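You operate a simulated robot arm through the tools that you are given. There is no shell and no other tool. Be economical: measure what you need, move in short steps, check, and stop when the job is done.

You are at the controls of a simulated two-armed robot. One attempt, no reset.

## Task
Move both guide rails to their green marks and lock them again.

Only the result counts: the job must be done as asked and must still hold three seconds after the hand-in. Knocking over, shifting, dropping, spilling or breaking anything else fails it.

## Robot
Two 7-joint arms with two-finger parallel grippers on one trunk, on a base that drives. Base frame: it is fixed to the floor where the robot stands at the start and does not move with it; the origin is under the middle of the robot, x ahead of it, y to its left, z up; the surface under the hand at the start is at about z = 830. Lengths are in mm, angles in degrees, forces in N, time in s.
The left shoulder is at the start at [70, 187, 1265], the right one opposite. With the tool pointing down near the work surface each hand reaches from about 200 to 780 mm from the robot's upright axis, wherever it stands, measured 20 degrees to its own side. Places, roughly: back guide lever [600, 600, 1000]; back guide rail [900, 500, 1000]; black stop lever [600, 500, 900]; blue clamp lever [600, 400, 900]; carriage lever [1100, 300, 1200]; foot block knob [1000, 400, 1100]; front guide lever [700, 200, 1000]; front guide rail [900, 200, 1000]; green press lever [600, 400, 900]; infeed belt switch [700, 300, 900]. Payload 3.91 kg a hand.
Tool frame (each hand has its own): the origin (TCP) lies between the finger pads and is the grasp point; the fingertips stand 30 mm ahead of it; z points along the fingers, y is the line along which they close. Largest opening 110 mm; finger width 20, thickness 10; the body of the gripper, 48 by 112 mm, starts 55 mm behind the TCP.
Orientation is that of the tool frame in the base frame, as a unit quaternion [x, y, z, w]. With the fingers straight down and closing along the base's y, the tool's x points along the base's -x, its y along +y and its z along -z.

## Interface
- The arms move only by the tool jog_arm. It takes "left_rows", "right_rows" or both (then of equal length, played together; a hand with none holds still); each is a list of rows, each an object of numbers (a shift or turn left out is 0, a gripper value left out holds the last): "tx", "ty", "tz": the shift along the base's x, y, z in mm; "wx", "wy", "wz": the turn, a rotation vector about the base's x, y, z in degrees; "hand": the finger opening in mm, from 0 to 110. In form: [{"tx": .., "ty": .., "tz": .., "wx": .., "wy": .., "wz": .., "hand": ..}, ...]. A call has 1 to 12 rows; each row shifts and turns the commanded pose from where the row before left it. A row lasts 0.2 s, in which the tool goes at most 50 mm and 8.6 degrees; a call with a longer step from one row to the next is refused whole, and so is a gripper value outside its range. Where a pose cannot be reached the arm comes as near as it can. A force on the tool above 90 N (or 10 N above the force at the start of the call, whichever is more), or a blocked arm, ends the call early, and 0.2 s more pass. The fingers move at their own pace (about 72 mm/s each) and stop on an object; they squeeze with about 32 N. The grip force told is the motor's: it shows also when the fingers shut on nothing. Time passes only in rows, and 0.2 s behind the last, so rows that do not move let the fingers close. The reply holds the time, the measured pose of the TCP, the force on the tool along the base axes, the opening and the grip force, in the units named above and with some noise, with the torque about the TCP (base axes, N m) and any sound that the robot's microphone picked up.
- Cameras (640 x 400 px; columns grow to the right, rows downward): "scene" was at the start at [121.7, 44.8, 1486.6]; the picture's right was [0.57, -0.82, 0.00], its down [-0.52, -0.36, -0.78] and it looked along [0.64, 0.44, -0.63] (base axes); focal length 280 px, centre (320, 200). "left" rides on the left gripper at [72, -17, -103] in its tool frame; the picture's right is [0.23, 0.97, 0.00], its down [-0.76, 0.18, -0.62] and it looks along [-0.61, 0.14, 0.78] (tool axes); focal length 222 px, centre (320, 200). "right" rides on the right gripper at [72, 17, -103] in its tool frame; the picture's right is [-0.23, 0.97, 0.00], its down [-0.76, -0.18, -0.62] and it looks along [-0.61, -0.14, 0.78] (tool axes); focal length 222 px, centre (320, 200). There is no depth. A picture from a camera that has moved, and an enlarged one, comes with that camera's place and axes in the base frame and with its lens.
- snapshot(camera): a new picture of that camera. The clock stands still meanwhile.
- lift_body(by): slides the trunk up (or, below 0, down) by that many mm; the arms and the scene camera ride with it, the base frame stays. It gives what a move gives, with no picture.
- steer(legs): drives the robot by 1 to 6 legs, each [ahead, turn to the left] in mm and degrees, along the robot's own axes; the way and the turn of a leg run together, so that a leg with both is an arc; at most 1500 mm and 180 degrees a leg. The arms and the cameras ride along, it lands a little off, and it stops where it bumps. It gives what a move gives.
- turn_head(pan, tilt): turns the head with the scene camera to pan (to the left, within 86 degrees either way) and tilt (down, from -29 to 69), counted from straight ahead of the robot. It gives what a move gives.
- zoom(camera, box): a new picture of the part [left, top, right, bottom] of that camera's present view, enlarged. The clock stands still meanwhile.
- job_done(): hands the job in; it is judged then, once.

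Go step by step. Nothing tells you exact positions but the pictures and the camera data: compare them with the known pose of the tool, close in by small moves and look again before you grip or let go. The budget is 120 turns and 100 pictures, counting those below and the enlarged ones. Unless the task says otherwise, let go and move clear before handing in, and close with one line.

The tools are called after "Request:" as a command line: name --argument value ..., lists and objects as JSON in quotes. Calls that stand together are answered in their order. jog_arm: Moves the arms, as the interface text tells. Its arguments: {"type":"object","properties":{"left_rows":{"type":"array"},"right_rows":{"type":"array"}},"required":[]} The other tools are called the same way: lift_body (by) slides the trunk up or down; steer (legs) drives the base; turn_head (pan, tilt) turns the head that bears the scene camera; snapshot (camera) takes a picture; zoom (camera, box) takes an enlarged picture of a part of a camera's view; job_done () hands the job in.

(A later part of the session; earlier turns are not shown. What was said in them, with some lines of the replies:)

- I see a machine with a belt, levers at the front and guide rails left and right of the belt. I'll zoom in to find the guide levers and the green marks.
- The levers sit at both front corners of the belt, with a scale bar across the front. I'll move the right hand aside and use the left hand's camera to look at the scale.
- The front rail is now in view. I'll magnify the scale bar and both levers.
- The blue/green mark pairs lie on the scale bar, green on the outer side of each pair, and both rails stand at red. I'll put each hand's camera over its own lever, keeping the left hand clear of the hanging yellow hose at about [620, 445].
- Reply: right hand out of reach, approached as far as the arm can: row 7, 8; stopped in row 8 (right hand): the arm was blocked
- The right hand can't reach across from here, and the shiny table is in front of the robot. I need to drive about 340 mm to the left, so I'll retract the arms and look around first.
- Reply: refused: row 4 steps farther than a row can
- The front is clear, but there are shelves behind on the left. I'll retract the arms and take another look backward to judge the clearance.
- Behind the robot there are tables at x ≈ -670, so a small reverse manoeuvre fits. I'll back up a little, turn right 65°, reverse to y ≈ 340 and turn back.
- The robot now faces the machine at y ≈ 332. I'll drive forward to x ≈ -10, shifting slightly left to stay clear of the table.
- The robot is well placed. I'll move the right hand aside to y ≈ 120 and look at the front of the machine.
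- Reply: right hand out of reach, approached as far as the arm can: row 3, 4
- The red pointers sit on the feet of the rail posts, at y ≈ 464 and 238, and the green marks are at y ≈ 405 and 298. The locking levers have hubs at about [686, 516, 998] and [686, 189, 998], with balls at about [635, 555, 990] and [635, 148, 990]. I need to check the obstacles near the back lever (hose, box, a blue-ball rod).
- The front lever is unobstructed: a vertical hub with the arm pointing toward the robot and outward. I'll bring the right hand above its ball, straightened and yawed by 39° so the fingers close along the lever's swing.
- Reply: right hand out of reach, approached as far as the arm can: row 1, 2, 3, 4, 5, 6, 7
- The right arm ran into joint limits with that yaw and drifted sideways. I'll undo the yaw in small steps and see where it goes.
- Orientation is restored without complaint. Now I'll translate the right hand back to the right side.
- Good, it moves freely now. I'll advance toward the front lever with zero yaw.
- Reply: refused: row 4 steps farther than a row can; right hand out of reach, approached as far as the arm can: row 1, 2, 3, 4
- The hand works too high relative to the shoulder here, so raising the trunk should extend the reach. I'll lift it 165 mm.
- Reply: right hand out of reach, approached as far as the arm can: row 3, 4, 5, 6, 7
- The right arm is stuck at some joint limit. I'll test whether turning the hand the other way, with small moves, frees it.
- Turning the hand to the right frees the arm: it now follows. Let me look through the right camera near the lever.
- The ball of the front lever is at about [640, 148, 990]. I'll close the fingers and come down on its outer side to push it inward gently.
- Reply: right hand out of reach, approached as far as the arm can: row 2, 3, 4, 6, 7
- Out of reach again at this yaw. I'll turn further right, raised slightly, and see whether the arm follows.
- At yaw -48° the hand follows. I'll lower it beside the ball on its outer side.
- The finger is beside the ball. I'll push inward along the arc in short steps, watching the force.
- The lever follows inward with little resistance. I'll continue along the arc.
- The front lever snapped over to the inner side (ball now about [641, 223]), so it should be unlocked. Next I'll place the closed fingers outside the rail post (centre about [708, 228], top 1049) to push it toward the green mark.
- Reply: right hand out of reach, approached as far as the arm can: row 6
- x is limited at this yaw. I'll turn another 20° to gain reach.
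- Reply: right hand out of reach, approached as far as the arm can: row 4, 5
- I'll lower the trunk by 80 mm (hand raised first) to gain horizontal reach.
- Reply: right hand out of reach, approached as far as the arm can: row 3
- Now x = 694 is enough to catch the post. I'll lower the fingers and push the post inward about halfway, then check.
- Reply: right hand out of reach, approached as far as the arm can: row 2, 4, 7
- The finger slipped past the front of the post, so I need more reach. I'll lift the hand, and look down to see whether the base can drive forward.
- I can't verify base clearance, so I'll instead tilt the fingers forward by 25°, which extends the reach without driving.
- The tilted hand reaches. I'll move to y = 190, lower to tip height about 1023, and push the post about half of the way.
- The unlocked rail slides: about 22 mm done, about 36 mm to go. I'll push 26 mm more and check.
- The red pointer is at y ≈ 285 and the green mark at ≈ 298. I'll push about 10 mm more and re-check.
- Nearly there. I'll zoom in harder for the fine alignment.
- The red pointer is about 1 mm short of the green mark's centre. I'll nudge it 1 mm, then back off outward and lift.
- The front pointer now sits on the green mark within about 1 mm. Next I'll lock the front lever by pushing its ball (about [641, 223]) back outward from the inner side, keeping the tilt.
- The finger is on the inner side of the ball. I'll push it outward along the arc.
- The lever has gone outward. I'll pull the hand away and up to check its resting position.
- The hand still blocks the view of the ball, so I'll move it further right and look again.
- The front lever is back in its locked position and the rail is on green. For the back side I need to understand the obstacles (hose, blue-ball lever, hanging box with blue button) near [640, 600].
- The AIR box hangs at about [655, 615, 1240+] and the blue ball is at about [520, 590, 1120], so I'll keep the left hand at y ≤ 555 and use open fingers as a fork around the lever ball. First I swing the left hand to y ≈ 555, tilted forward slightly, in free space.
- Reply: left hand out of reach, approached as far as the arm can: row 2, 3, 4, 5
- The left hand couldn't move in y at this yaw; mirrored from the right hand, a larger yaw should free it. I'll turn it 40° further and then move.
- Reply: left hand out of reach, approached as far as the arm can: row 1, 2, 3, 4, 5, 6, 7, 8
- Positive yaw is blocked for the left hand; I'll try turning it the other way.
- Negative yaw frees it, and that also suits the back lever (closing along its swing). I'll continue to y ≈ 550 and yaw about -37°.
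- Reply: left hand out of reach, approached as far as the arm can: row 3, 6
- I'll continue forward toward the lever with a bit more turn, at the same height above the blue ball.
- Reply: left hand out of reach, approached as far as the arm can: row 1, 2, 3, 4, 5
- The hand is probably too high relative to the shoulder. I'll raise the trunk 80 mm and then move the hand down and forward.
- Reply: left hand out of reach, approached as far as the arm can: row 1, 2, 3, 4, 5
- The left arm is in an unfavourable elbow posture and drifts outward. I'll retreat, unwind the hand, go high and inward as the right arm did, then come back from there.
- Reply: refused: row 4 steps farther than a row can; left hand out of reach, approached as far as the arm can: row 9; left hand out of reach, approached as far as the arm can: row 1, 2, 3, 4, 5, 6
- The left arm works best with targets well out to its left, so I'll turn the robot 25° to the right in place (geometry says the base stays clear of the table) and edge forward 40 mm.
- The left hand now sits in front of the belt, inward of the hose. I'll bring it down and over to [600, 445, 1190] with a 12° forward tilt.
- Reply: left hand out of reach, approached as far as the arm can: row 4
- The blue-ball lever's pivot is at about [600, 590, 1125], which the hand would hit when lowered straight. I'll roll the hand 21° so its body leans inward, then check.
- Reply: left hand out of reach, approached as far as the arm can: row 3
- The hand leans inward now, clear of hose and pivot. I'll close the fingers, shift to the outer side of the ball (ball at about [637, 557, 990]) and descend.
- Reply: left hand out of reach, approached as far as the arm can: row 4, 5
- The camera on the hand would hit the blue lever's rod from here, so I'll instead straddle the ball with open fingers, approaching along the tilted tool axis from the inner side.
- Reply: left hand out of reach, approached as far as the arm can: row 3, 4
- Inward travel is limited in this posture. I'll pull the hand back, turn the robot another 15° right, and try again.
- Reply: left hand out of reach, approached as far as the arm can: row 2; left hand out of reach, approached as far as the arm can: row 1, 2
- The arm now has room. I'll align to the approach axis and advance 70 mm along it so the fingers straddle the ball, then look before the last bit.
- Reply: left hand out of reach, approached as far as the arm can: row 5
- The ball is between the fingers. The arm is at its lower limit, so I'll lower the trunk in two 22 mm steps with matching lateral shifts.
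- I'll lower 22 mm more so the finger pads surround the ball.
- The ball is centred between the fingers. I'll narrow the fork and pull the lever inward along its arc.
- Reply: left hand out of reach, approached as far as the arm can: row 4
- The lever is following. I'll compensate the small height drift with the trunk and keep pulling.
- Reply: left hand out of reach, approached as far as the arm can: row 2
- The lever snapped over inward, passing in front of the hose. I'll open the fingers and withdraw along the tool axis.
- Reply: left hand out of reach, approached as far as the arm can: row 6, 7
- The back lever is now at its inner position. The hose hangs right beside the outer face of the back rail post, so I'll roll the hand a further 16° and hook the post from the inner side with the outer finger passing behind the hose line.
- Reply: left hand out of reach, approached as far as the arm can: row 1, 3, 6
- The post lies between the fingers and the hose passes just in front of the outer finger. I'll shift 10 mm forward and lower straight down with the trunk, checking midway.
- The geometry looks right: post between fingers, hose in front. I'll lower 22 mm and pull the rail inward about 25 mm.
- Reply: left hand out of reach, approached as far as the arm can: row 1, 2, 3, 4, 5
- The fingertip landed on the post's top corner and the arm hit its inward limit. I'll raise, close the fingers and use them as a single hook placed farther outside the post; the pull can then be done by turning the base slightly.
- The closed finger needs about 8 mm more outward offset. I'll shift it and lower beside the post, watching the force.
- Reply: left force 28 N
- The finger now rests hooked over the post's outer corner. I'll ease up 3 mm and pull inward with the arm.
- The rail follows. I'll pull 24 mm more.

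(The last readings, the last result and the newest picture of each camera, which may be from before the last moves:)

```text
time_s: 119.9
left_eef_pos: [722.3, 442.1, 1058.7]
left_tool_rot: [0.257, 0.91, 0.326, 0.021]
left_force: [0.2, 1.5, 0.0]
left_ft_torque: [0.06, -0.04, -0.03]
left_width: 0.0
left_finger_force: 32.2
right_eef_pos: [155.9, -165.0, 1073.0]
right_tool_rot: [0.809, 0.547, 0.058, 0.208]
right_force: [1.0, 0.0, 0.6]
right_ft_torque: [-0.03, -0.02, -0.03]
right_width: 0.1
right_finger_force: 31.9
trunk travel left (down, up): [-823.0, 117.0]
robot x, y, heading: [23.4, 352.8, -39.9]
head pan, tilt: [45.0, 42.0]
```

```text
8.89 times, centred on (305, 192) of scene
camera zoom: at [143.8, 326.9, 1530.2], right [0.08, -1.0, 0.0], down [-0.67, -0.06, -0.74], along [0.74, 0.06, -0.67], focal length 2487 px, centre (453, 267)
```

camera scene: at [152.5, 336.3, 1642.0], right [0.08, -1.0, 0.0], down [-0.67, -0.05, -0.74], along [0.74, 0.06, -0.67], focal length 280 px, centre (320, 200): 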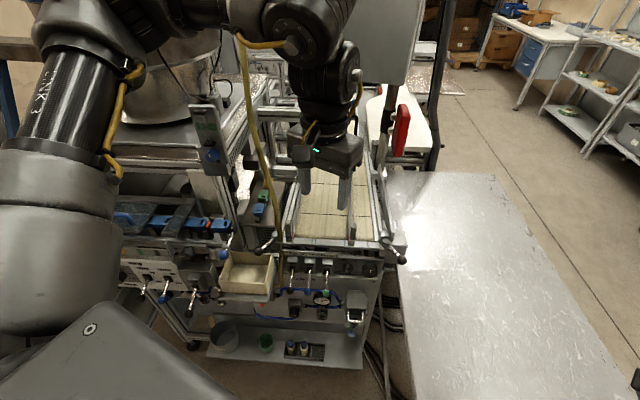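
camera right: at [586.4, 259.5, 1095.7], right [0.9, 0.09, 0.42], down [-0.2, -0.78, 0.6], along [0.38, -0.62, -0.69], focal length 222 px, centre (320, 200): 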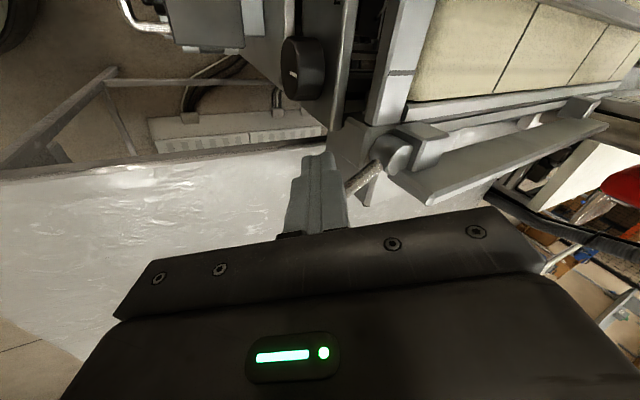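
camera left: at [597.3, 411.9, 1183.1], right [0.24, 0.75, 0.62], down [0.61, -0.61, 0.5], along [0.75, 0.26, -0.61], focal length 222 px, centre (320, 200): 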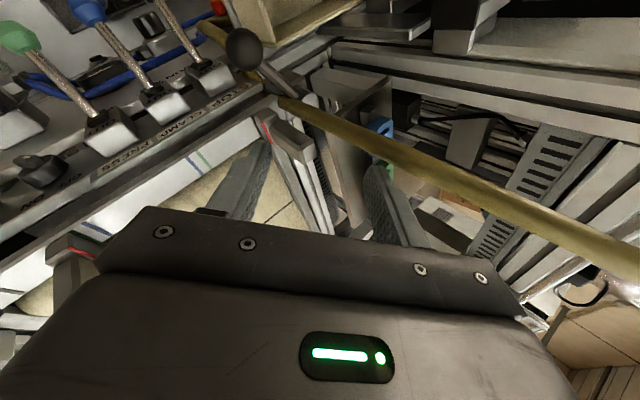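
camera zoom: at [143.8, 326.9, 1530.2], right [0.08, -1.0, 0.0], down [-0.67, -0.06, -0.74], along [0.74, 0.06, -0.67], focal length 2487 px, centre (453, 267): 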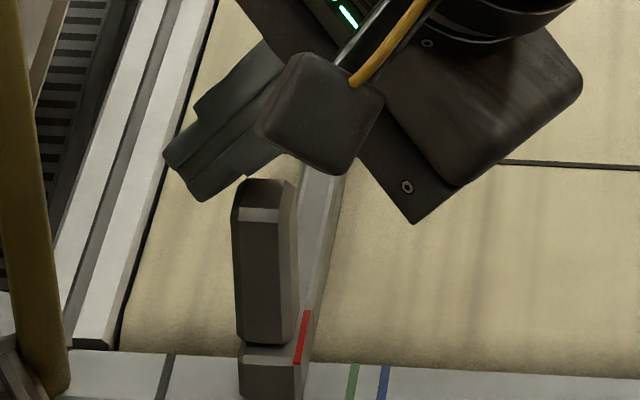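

About 15.5 mm remain. I'll pull 13 mm and check.

Request:
jog_arm --left_rows '[{"ty": -5}, {"ty": -4}, {"ty": -4}, {}, {}]'

Request:
zoom --camera "scene" --box '[290, 190, 330, 220]'

```text
time_s: 121.1
left_eef_pos: [720.6, 436.9, 1064.9]
left_tool_rot: [0.257, 0.91, 0.325, 0.022]
left_force: [0.6, 1.2, 0.5]
left_ft_torque: [0.04, -0.03, 0.0]
left_width: 0.0
left_finger_force: 32.0
left hand out of reach, approached as far as the arm can: row 1, 3
right_eef_pos: [156.5, -165.3, 1072.4]
right_tool_rot: [0.809, 0.547, 0.058, 0.208]
right_force: [0.8, -0.2, -0.3]
right_ft_torque: [0.01, -0.02, 0.01]
right_width: 0.0
right_finger_force: 32.4
trunk travel left (down, up): [-823.0, 117.0]
robot x, y, heading: [21.7, 354.2, -40.2]
head pan, tilt: [45.0, 42.0]
```

```text
13.33 times, centred on (310, 205) of scene
camera zoom: at [143.8, 326.6, 1530.2], right [0.08, -1.0, 0.0], down [-0.67, -0.06, -0.74], along [0.74, 0.06, -0.67], focal length 3731 px, centre (453, 133)
```

zoom: 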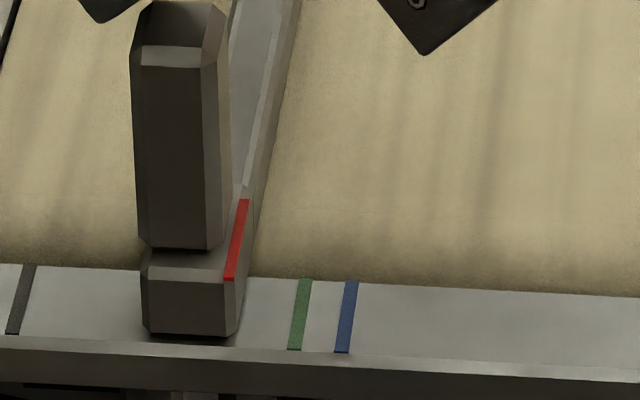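

The arm is at its limit; the last ~13 mm I'll do by turning the base in half-degree steps (about 6 mm each), after lowering the hook a bit.

Request:
lift_body --by -8

Request:
steer --legs '[[0, -0.6]]'

Request:
zoom --camera "scene" --box '[290, 190, 330, 220]'

```text
time_s: 121.7
left_eef_pos: [719.4, 436.4, 1061.8]
left_tool_rot: [0.254, 0.91, 0.327, 0.026]
left_force: [20.7, 2.2, 52.5]
left_ft_torque: [0.32, -0.73, -0.11]
left_width: 0.0
left_finger_force: 32.1
right_eef_pos: [153.3, -166.3, 1065.5]
right_tool_rot: [0.809, 0.546, 0.06, 0.208]
right_force: [0.3, 0.6, -0.3]
right_ft_torque: [-0.02, 0.01, -0.02]
right_width: 0.0
right_finger_force: 32.1
trunk travel left (down, up): [-815.0, 125.0]
robot x, y, heading: [20.6, 354.2, -40.1]
head pan, tilt: [45.0, 42.0]
```

```text
time_s: 122.4
left_eef_pos: [719.8, 428.5, 1061.9]
left_tool_rot: [0.259, 0.908, 0.328, 0.027]
left_force: [21.6, 0.5, 52.2]
left_ft_torque: [0.21, -0.71, -0.1]
left_width: 0.0
left_finger_force: 32.2
right_eef_pos: [148.0, -165.6, 1064.7]
right_tool_rot: [0.812, 0.542, 0.058, 0.208]
right_force: [-0.6, -0.1, 0.0]
right_ft_torque: [0.03, 0.0, 0.0]
right_width: 0.0
right_finger_force: 31.9
trunk travel left (down, up): [-815.0, 125.0]
robot x, y, heading: [23.6, 352.1, -40.8]
head pan, tilt: [45.0, 42.0]
```

```text
13.33 times, centred on (310, 205) of scene
camera zoom: at [139.0, 324.4, 1522.7], right [0.07, -1.0, 0.0], down [-0.67, -0.05, -0.75], along [0.74, 0.05, -0.67], focal length 3731 px, centre (453, 133)
```

zoom: 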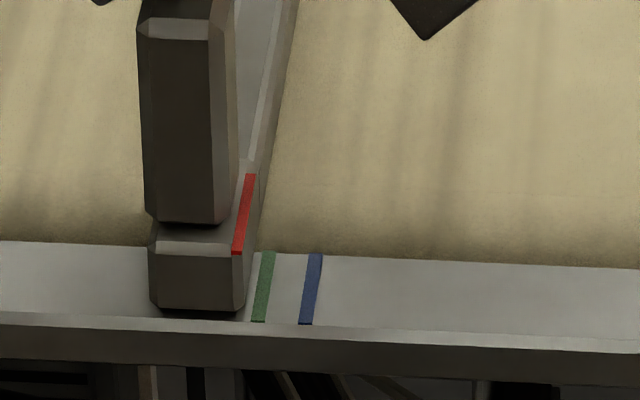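

About 4.6 mm remain. I'll relieve the downward force and turn another 0.35°.

Request:
lift_body --by 5

Request:
steer --legs '[[0, -0.35]]'

Request:
zoom --camera "scene" --box '[290, 190, 330, 220]'

```text
time_s: 122.9
left_eef_pos: [722.1, 428.6, 1065.6]
left_tool_rot: [0.26, 0.908, 0.327, 0.027]
left_force: [0.4, 0.5, 0.8]
left_ft_torque: [0.0, 0.01, -0.03]
left_width: 0.0
left_finger_force: 32.0
right_eef_pos: [150.3, -167.0, 1069.7]
right_tool_rot: [0.812, 0.542, 0.058, 0.207]
right_force: [0.6, 0.3, -0.6]
right_ft_torque: [-0.01, -0.01, 0.02]
right_width: 0.2
right_finger_force: 31.9
trunk travel left (down, up): [-820.0, 120.0]
robot x, y, heading: [21.6, 354.0, -40.6]
head pan, tilt: [45.0, 42.0]
```

```text
time_s: 123.6
left_eef_pos: [723.5, 424.3, 1064.3]
left_tool_rot: [0.262, 0.908, 0.327, 0.027]
left_force: [0.2, 0.3, 0.4]
left_ft_torque: [-0.01, -0.01, 0.01]
left_width: 0.0
left_finger_force: 31.7
right_eef_pos: [147.4, -166.7, 1069.7]
right_tool_rot: [0.814, 0.54, 0.057, 0.208]
right_force: [0.5, -1.4, 0.2]
right_ft_torque: [0.01, 0.0, -0.01]
right_width: 0.0
right_finger_force: 31.9
trunk travel left (down, up): [-820.0, 120.0]
robot x, y, heading: [19.4, 356.4, -41.2]
head pan, tilt: [45.0, 42.0]
```

```text
13.33 times, centred on (310, 205) of scene
camera zoom: at [143.1, 324.5, 1527.2], right [0.07, -1.0, 0.0], down [-0.67, -0.04, -0.74], along [0.74, 0.05, -0.67], focal length 3731 px, centre (453, 133)
```

zoom: 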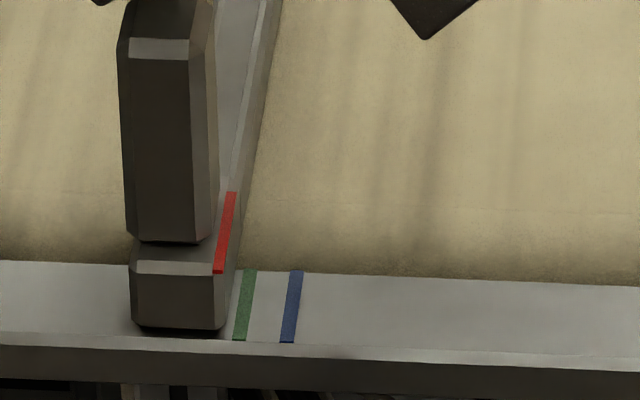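

The hook has ridden up onto the post's top, so I'll press lightly again (friction worked before) and turn 0.35° more.

Request:
lift_body --by -6

Request:
steer --legs '[[0, -0.35]]'

Request:
zoom --camera "scene" --box '[290, 190, 330, 220]'

```text
time_s: 124.2
left_eef_pos: [723.2, 423.8, 1063.1]
left_tool_rot: [0.261, 0.907, 0.329, 0.032]
left_force: [14.1, -0.3, 35.2]
left_ft_torque: [0.29, -0.39, -0.14]
left_width: 0.2
left_finger_force: 31.6
right_eef_pos: [146.3, -169.0, 1064.1]
right_tool_rot: [0.814, 0.539, 0.058, 0.209]
right_force: [-0.5, -0.3, -0.8]
right_ft_torque: [-0.05, -0.02, -0.01]
right_width: 0.2
right_finger_force: 32.4
trunk travel left (down, up): [-814.0, 126.0]
robot x, y, heading: [21.3, 355.0, -41.1]
head pan, tilt: [45.0, 42.0]
```

```text
time_s: 124.9
left_eef_pos: [723.6, 422.0, 1062.0]
left_tool_rot: [0.264, 0.906, 0.329, 0.032]
left_force: [20.8, 3.4, 41.6]
left_ft_torque: [0.38, -0.51, -0.16]
left_width: 0.0
left_finger_force: 32.0
right_eef_pos: [142.3, -168.2, 1063.5]
right_tool_rot: [0.815, 0.537, 0.057, 0.209]
right_force: [0.0, 0.4, 0.2]
right_ft_torque: [0.04, -0.01, 0.01]
right_width: 0.0
right_finger_force: 32.5
trunk travel left (down, up): [-814.0, 126.0]
robot x, y, heading: [25.1, 355.2, -41.6]
head pan, tilt: [45.0, 42.0]
```

```text
13.33 times, centred on (310, 205) of scene
camera zoom: at [140.5, 323.6, 1521.6], right [0.06, -1.0, 0.0], down [-0.67, -0.04, -0.74], along [0.74, 0.05, -0.67], focal length 3731 px, centre (453, 133)
```

zoom: 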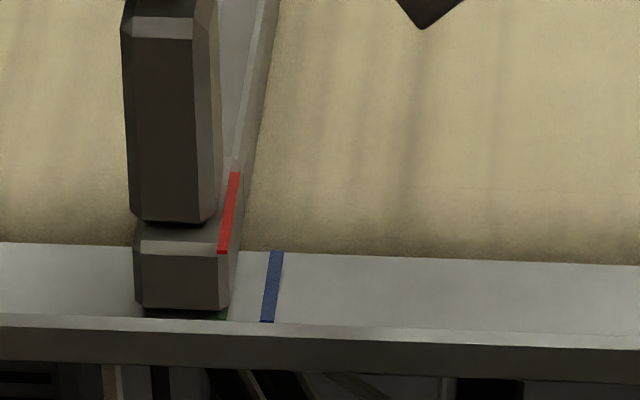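

The back pointer now lies on the green mark within about 1 mm. I'll lift off straight up and move toward the inner side of the back lever's ball.

Request:
lift_body --by 36

Request:
jog_arm --left_rows '[{"tx": -25, "ty": 5}, {"tx": -25, "ty": 8}, {"tx": -20, "ty": 9}, {}]'

Request:
snapshot --camera "left"

```text
time_s: 125.7
left_eef_pos: [725.9, 420.7, 1096.0]
left_tool_rot: [0.266, 0.906, 0.328, 0.03]
left_force: [0.3, 0.6, 0.1]
left_ft_torque: [0.0, -0.04, 0.01]
left_width: 0.1
left_finger_force: 32.2
right_eef_pos: [145.0, -168.4, 1098.8]
right_tool_rot: [0.816, 0.536, 0.056, 0.208]
right_force: [0.3, 0.1, 0.3]
right_ft_torque: [-0.01, 0.01, -0.01]
right_width: 0.0
right_finger_force: 32.0
trunk travel left (down, up): [-850.0, 90.0]
robot x, y, heading: [23.2, 355.2, -41.5]
head pan, tilt: [45.0, 42.0]
```

```text
time_s: 126.7
left_eef_pos: [656.4, 442.5, 1096.3]
left_tool_rot: [0.265, 0.906, 0.329, 0.031]
left_force: [0.4, 0.0, 0.4]
left_ft_torque: [0.02, 0.02, 0.0]
left_width: 0.0
left_finger_force: 31.8
right_eef_pos: [144.6, -168.7, 1100.1]
right_tool_rot: [0.815, 0.537, 0.056, 0.209]
right_force: [-0.1, -0.9, 0.2]
right_ft_torque: [0.0, -0.02, 0.06]
right_width: 0.0
right_finger_force: 32.1
trunk travel left (down, up): [-850.0, 90.0]
robot x, y, heading: [23.4, 353.1, -41.4]
head pan, tilt: [45.0, 42.0]
```

```text
8 pictures are left
camera left: at [564.5, 406.1, 1175.3], right [0.25, 0.74, 0.62], down [0.59, -0.63, 0.51], along [0.77, 0.24, -0.6], focal length 222 px, centre (320, 200)
```

left: 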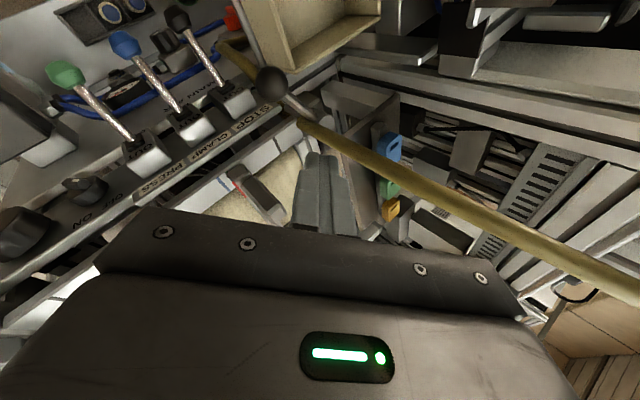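

The ball is at about [640, 482, 990]. I'll position and lower the closed finger on its inner side using the trunk.

Request:
jog_arm --left_rows '[{"tx": 2, "ty": 4}, {}]'

Request:
lift_body --by -97

Request:
snapshot --camera "left"

```text
time_s: 127.3
left_eef_pos: [657.7, 446.4, 1095.5]
left_tool_rot: [0.264, 0.907, 0.328, 0.03]
left_force: [0.4, 0.1, -0.3]
left_ft_torque: [-0.01, 0.03, -0.03]
left_width: 0.0
left_finger_force: 32.2
right_eef_pos: [144.5, -168.6, 1099.6]
right_tool_rot: [0.815, 0.538, 0.056, 0.209]
right_force: [0.2, 0.7, -0.2]
right_ft_torque: [0.01, -0.04, 0.0]
right_width: 0.1
right_finger_force: 32.2
trunk travel left (down, up): [-850.0, 90.0]
robot x, y, heading: [19.0, 354.3, -41.6]
head pan, tilt: [45.0, 42.0]
```

```text
time_s: 128.6
left_eef_pos: [657.9, 446.0, 999.8]
left_tool_rot: [0.265, 0.906, 0.328, 0.031]
left_force: [-0.8, 0.3, 0.0]
left_ft_torque: [-0.05, 0.0, 0.01]
left_width: 0.0
left_finger_force: 32.3
right_eef_pos: [144.1, -166.9, 1002.9]
right_tool_rot: [0.816, 0.537, 0.055, 0.208]
right_force: [0.5, -0.3, -0.2]
right_ft_torque: [0.04, 0.03, -0.04]
right_width: 0.0
right_finger_force: 32.0
trunk travel left (down, up): [-753.0, 187.0]
robot x, y, heading: [22.4, 352.1, -41.7]
head pan, tilt: [45.0, 42.0]
```

```text
7 pictures are left
camera left: at [566.4, 410.4, 1078.9], right [0.25, 0.74, 0.62], down [0.59, -0.63, 0.51], along [0.77, 0.24, -0.6], focal length 222 px, centre (320, 200)
```

left: 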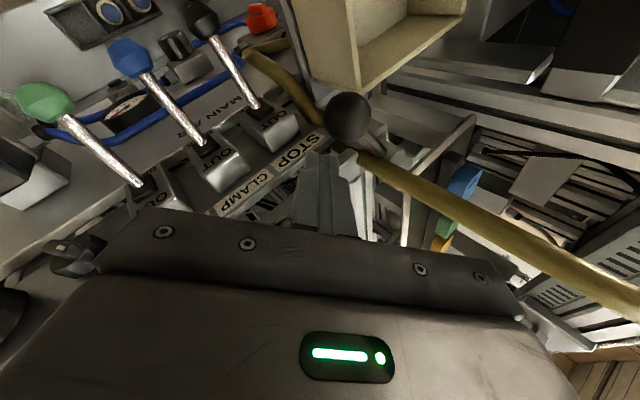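

The finger is on the inner side of the ball. I'll push it outward along the arc to lock.

Request:
jog_arm --left_rows '[{"tx": -6, "ty": 7}, {"tx": -6, "ty": 8}, {"tx": -5, "ty": 9}, {"tx": -4, "ty": 9}, {"tx": -3, "ty": 10}, {"tx": -1, "ty": 10}, {"ty": 10}, {"tx": 2, "ty": 8}, {}]'

Request:
snapshot --camera "left"

```text
time_s: 130.6
left_eef_pos: [635.2, 518.3, 999.4]
left_tool_rot: [0.265, 0.906, 0.329, 0.03]
left_force: [0.5, 0.3, 0.2]
left_ft_torque: [0.0, -0.01, 0.0]
left_width: 0.0
left_finger_force: 32.1
right_eef_pos: [144.6, -168.5, 1003.5]
right_tool_rot: [0.815, 0.538, 0.057, 0.208]
right_force: [1.0, 0.3, 0.8]
right_ft_torque: [-0.03, -0.03, 0.0]
right_width: 0.0
right_finger_force: 31.4
trunk travel left (down, up): [-753.0, 187.0]
robot x, y, heading: [21.0, 359.3, -41.1]
head pan, tilt: [45.0, 42.0]
```

```text
6 pictures are left
camera left: at [543.2, 481.5, 1079.3], right [0.25, 0.74, 0.62], down [0.59, -0.63, 0.51], along [0.77, 0.24, -0.6], focal length 222 px, centre (320, 200)
```

left: 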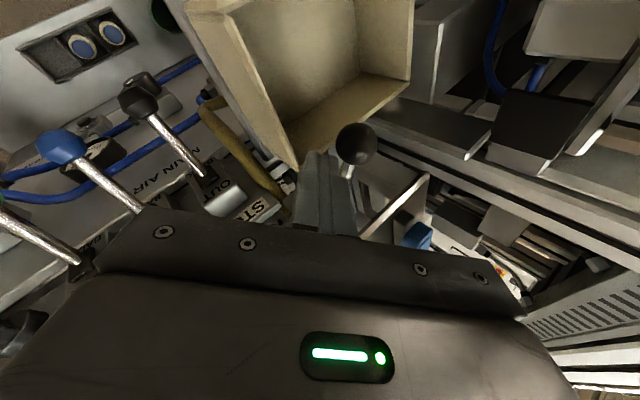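

The ball has returned to its locked position at about [636, 555]. I'll withdraw inward, up and back, clear of everything.

Request:
jog_arm --left_rows '[{"tx": -5, "ty": -12}, {"tx": -10, "ty": -15}, {"tx": -15, "ty": -15}, {}]'

Request:
lift_body --by 120

Request:
jog_arm --left_rows '[{"tx": -40, "ty": -20}, {"tx": -40, "ty": -20}, {"tx": -40, "ty": -20}, {"tx": -40, "ty": -10}, {}]'

Request:
snapshot --camera "scene"

```text
time_s: 131.6
left_eef_pos: [619.9, 490.1, 999.7]
left_tool_rot: [0.265, 0.906, 0.33, 0.03]
left_force: [-1.1, -0.1, -0.4]
left_ft_torque: [-0.01, -0.02, 0.03]
left_width: 0.0
left_finger_force: 31.9
left hand out of reach, approached as far as the arm can: row 3
right_eef_pos: [144.5, -168.6, 1002.1]
right_tool_rot: [0.815, 0.537, 0.057, 0.208]
right_force: [-0.8, 0.3, -0.2]
right_ft_torque: [0.02, -0.02, 0.01]
right_width: 0.0
right_finger_force: 32.3
trunk travel left (down, up): [-753.0, 187.0]
robot x, y, heading: [19.5, 355.4, -41.5]
head pan, tilt: [45.0, 42.0]
```

```text
time_s: 133.1
left_eef_pos: [622.2, 490.2, 1120.4]
left_tool_rot: [0.265, 0.906, 0.329, 0.03]
left_force: [-0.6, 0.0, 0.0]
left_ft_torque: [0.0, -0.04, -0.02]
left_width: 0.2
left_finger_force: 32.0
right_eef_pos: [144.9, -167.2, 1123.1]
right_tool_rot: [0.815, 0.537, 0.056, 0.208]
right_force: [0.1, -0.2, 0.7]
right_ft_torque: [-0.02, 0.02, 0.0]
right_width: 0.0
right_finger_force: 32.1
trunk travel left (down, up): [-873.0, 67.0]
robot x, y, heading: [20.5, 358.0, -41.7]
head pan, tilt: [45.0, 42.0]
```

```text
time_s: 134.3
left_eef_pos: [620.4, 491.9, 1120.5]
left_tool_rot: [0.264, 0.906, 0.328, 0.031]
left_force: [-0.1, 0.6, -0.4]
left_ft_torque: [0.01, -0.02, 0.01]
left_width: 0.1
left_finger_force: 32.1
left hand out of reach, approached as far as the arm can: row 1, 2, 3, 4
right_eef_pos: [145.4, -167.9, 1122.1]
right_tool_rot: [0.815, 0.538, 0.056, 0.208]
right_force: [0.5, -0.5, 0.3]
right_ft_torque: [0.01, 0.01, 0.03]
right_width: 0.0
right_finger_force: 31.5
trunk travel left (down, up): [-873.0, 67.0]
robot x, y, heading: [20.3, 353.7, -41.5]
head pan, tilt: [45.0, 42.0]
```

```text
5 pictures are left
camera scene: at [143.2, 323.7, 1580.2], right [0.06, -1.0, 0.0], down [-0.67, -0.04, -0.74], along [0.74, 0.05, -0.67], focal length 280 px, centre (320, 200)
```

scene: 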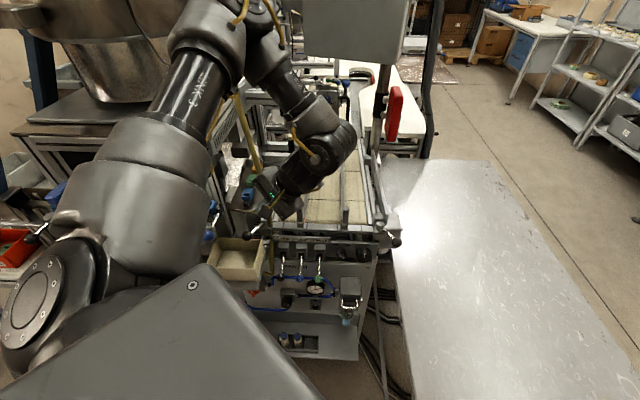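

The arm won't retract further in this posture, but it is clear of everything. I'll raise the trunk 60 mm more and check both pointers and levers.

Request:
lift_body --by 60

Request:
steer --legs '[[0, -8]]'

Request:
turn_head --pan 52 --tilt 42

Request:
zoom --camera "scene" --box '[225, 190, 425, 270]'

```text
time_s: 135.3
left_eef_pos: [621.1, 491.5, 1180.2]
left_tool_rot: [0.265, 0.906, 0.328, 0.029]
left_force: [-0.6, -0.6, -0.5]
left_ft_torque: [-0.01, 0.0, 0.02]
left_width: 0.0
left_finger_force: 32.2
right_eef_pos: [143.6, -167.7, 1182.2]
right_tool_rot: [0.815, 0.537, 0.056, 0.208]
right_force: [0.0, -0.5, 0.0]
right_ft_torque: [-0.05, 0.01, 0.0]
right_width: 0.0
right_finger_force: 31.8
trunk travel left (down, up): [-933.0, 7.0]
robot x, y, heading: [20.7, 354.4, -41.3]
head pan, tilt: [45.0, 42.0]
```

```text
time_s: 136.3
left_eef_pos: [636.6, 409.5, 1178.3]
left_tool_rot: [0.328, 0.886, 0.325, 0.052]
left_force: [0.7, -0.2, 0.8]
left_ft_torque: [0.01, -0.01, 0.01]
left_width: 0.1
left_finger_force: 32.1
right_eef_pos: [74.2, -177.8, 1183.8]
right_tool_rot: [0.851, 0.479, 0.04, 0.212]
right_force: [-0.4, 0.2, 0.1]
right_ft_torque: [-0.01, 0.03, 0.01]
right_width: 0.0
right_finger_force: 32.0
trunk travel left (down, up): [-933.0, 7.0]
robot x, y, heading: [20.4, 355.8, -49.2]
head pan, tilt: [45.0, 42.0]
```

```text
time_s: 137.0
left_eef_pos: [633.5, 407.3, 1179.5]
left_tool_rot: [0.326, 0.886, 0.325, 0.052]
left_force: [0.0, -0.7, -0.1]
left_ft_torque: [0.0, -0.02, 0.01]
left_width: 0.0
left_finger_force: 31.9
right_eef_pos: [72.4, -178.1, 1183.3]
right_tool_rot: [0.85, 0.481, 0.042, 0.211]
right_force: [0.6, 0.5, 0.4]
right_ft_torque: [-0.01, 0.0, -0.01]
right_width: 0.2
right_finger_force: 32.2
trunk travel left (down, up): [-933.0, 7.0]
robot x, y, heading: [18.5, 356.2, -49.4]
head pan, tilt: [52.0, 42.0]
```

```text
3.20 times, centred on (325, 230) of scene
camera zoom: at [139.3, 318.4, 1640.2], right [0.04, -1.0, 0.0], down [-0.67, -0.03, -0.74], along [0.74, 0.03, -0.67], focal length 895 px, centre (304, 104)
```

zoom: 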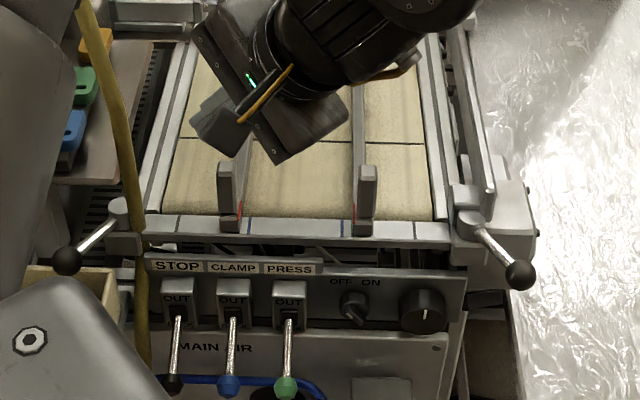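

Both levers are in their outer (locked) positions and both rails stand on the marks. One close look at each pointer for confirmation.

Request:
zoom --camera "scene" --box '[288, 245, 318, 268]'

Request:
zoom --camera "scene" --box '[322, 245, 352, 268]'

```text
16.00 times, centred on (303, 256) of scene
camera zoom: at [139.3, 318.4, 1640.2], right [0.04, -1.0, 0.0], down [-0.67, -0.03, -0.74], along [0.74, 0.03, -0.67], focal length 4477 px, centre (592, -704)
```

zoom: 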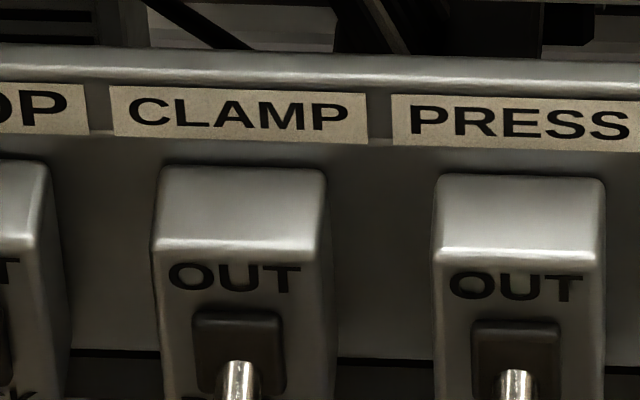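

```text
16.00 times, centred on (337, 256) of scene
camera zoom: at [139.3, 318.4, 1640.2], right [0.04, -1.0, 0.0], down [-0.67, -0.03, -0.74], along [0.74, 0.03, -0.67], focal length 4477 px, centre (48, -704)
```

zoom: 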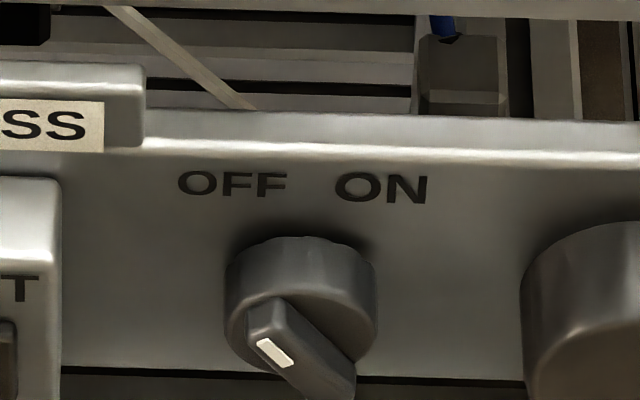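

I aimed too low; repeating at the right rows.

Request:
zoom --camera "scene" --box '[286, 228, 314, 245]'

Request:
zoom --camera "scene" --box '[322, 228, 350, 245]'

```text
16.00 times, centred on (300, 236) of scene
camera zoom: at [139.3, 318.4, 1640.2], right [0.04, -1.0, 0.0], down [-0.67, -0.03, -0.74], along [0.74, 0.03, -0.67], focal length 4477 px, centre (640, -384)
```

zoom: 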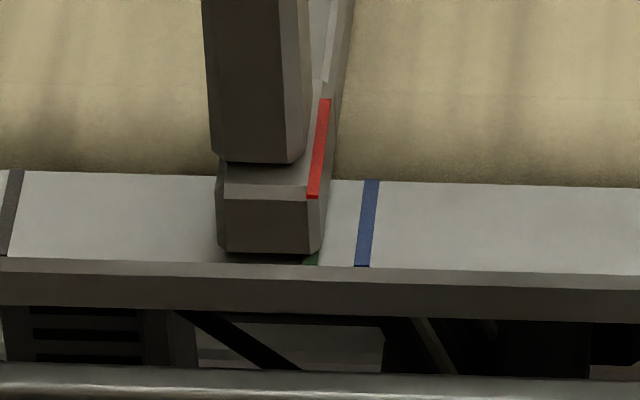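

```text
16.00 times, centred on (336, 236) of scene
camera zoom: at [139.3, 318.4, 1640.2], right [0.04, -1.0, 0.0], down [-0.67, -0.03, -0.74], along [0.74, 0.03, -0.67], focal length 4477 px, centre (64, -384)
```

zoom: 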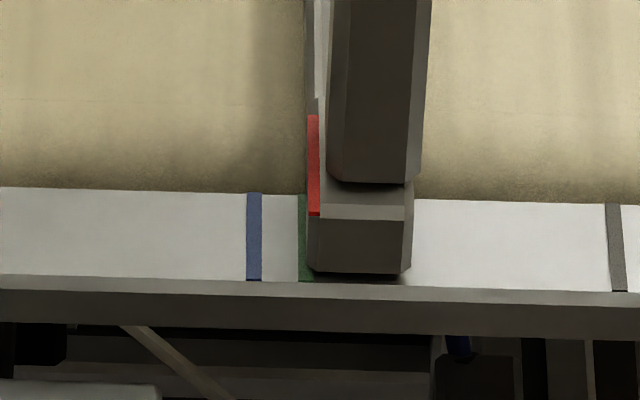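

Both pointers sit within about 1 mm of their green marks, both levers are back in the locked position, and the hands are clear. I'm handing in.

Request:
job_done

```text
The job is handed in.
```

I moved both guide rails to their green marks, each within about 1 mm by the last pictures, and both levers are back in their original locked position. The job is handed in and no result has come back.
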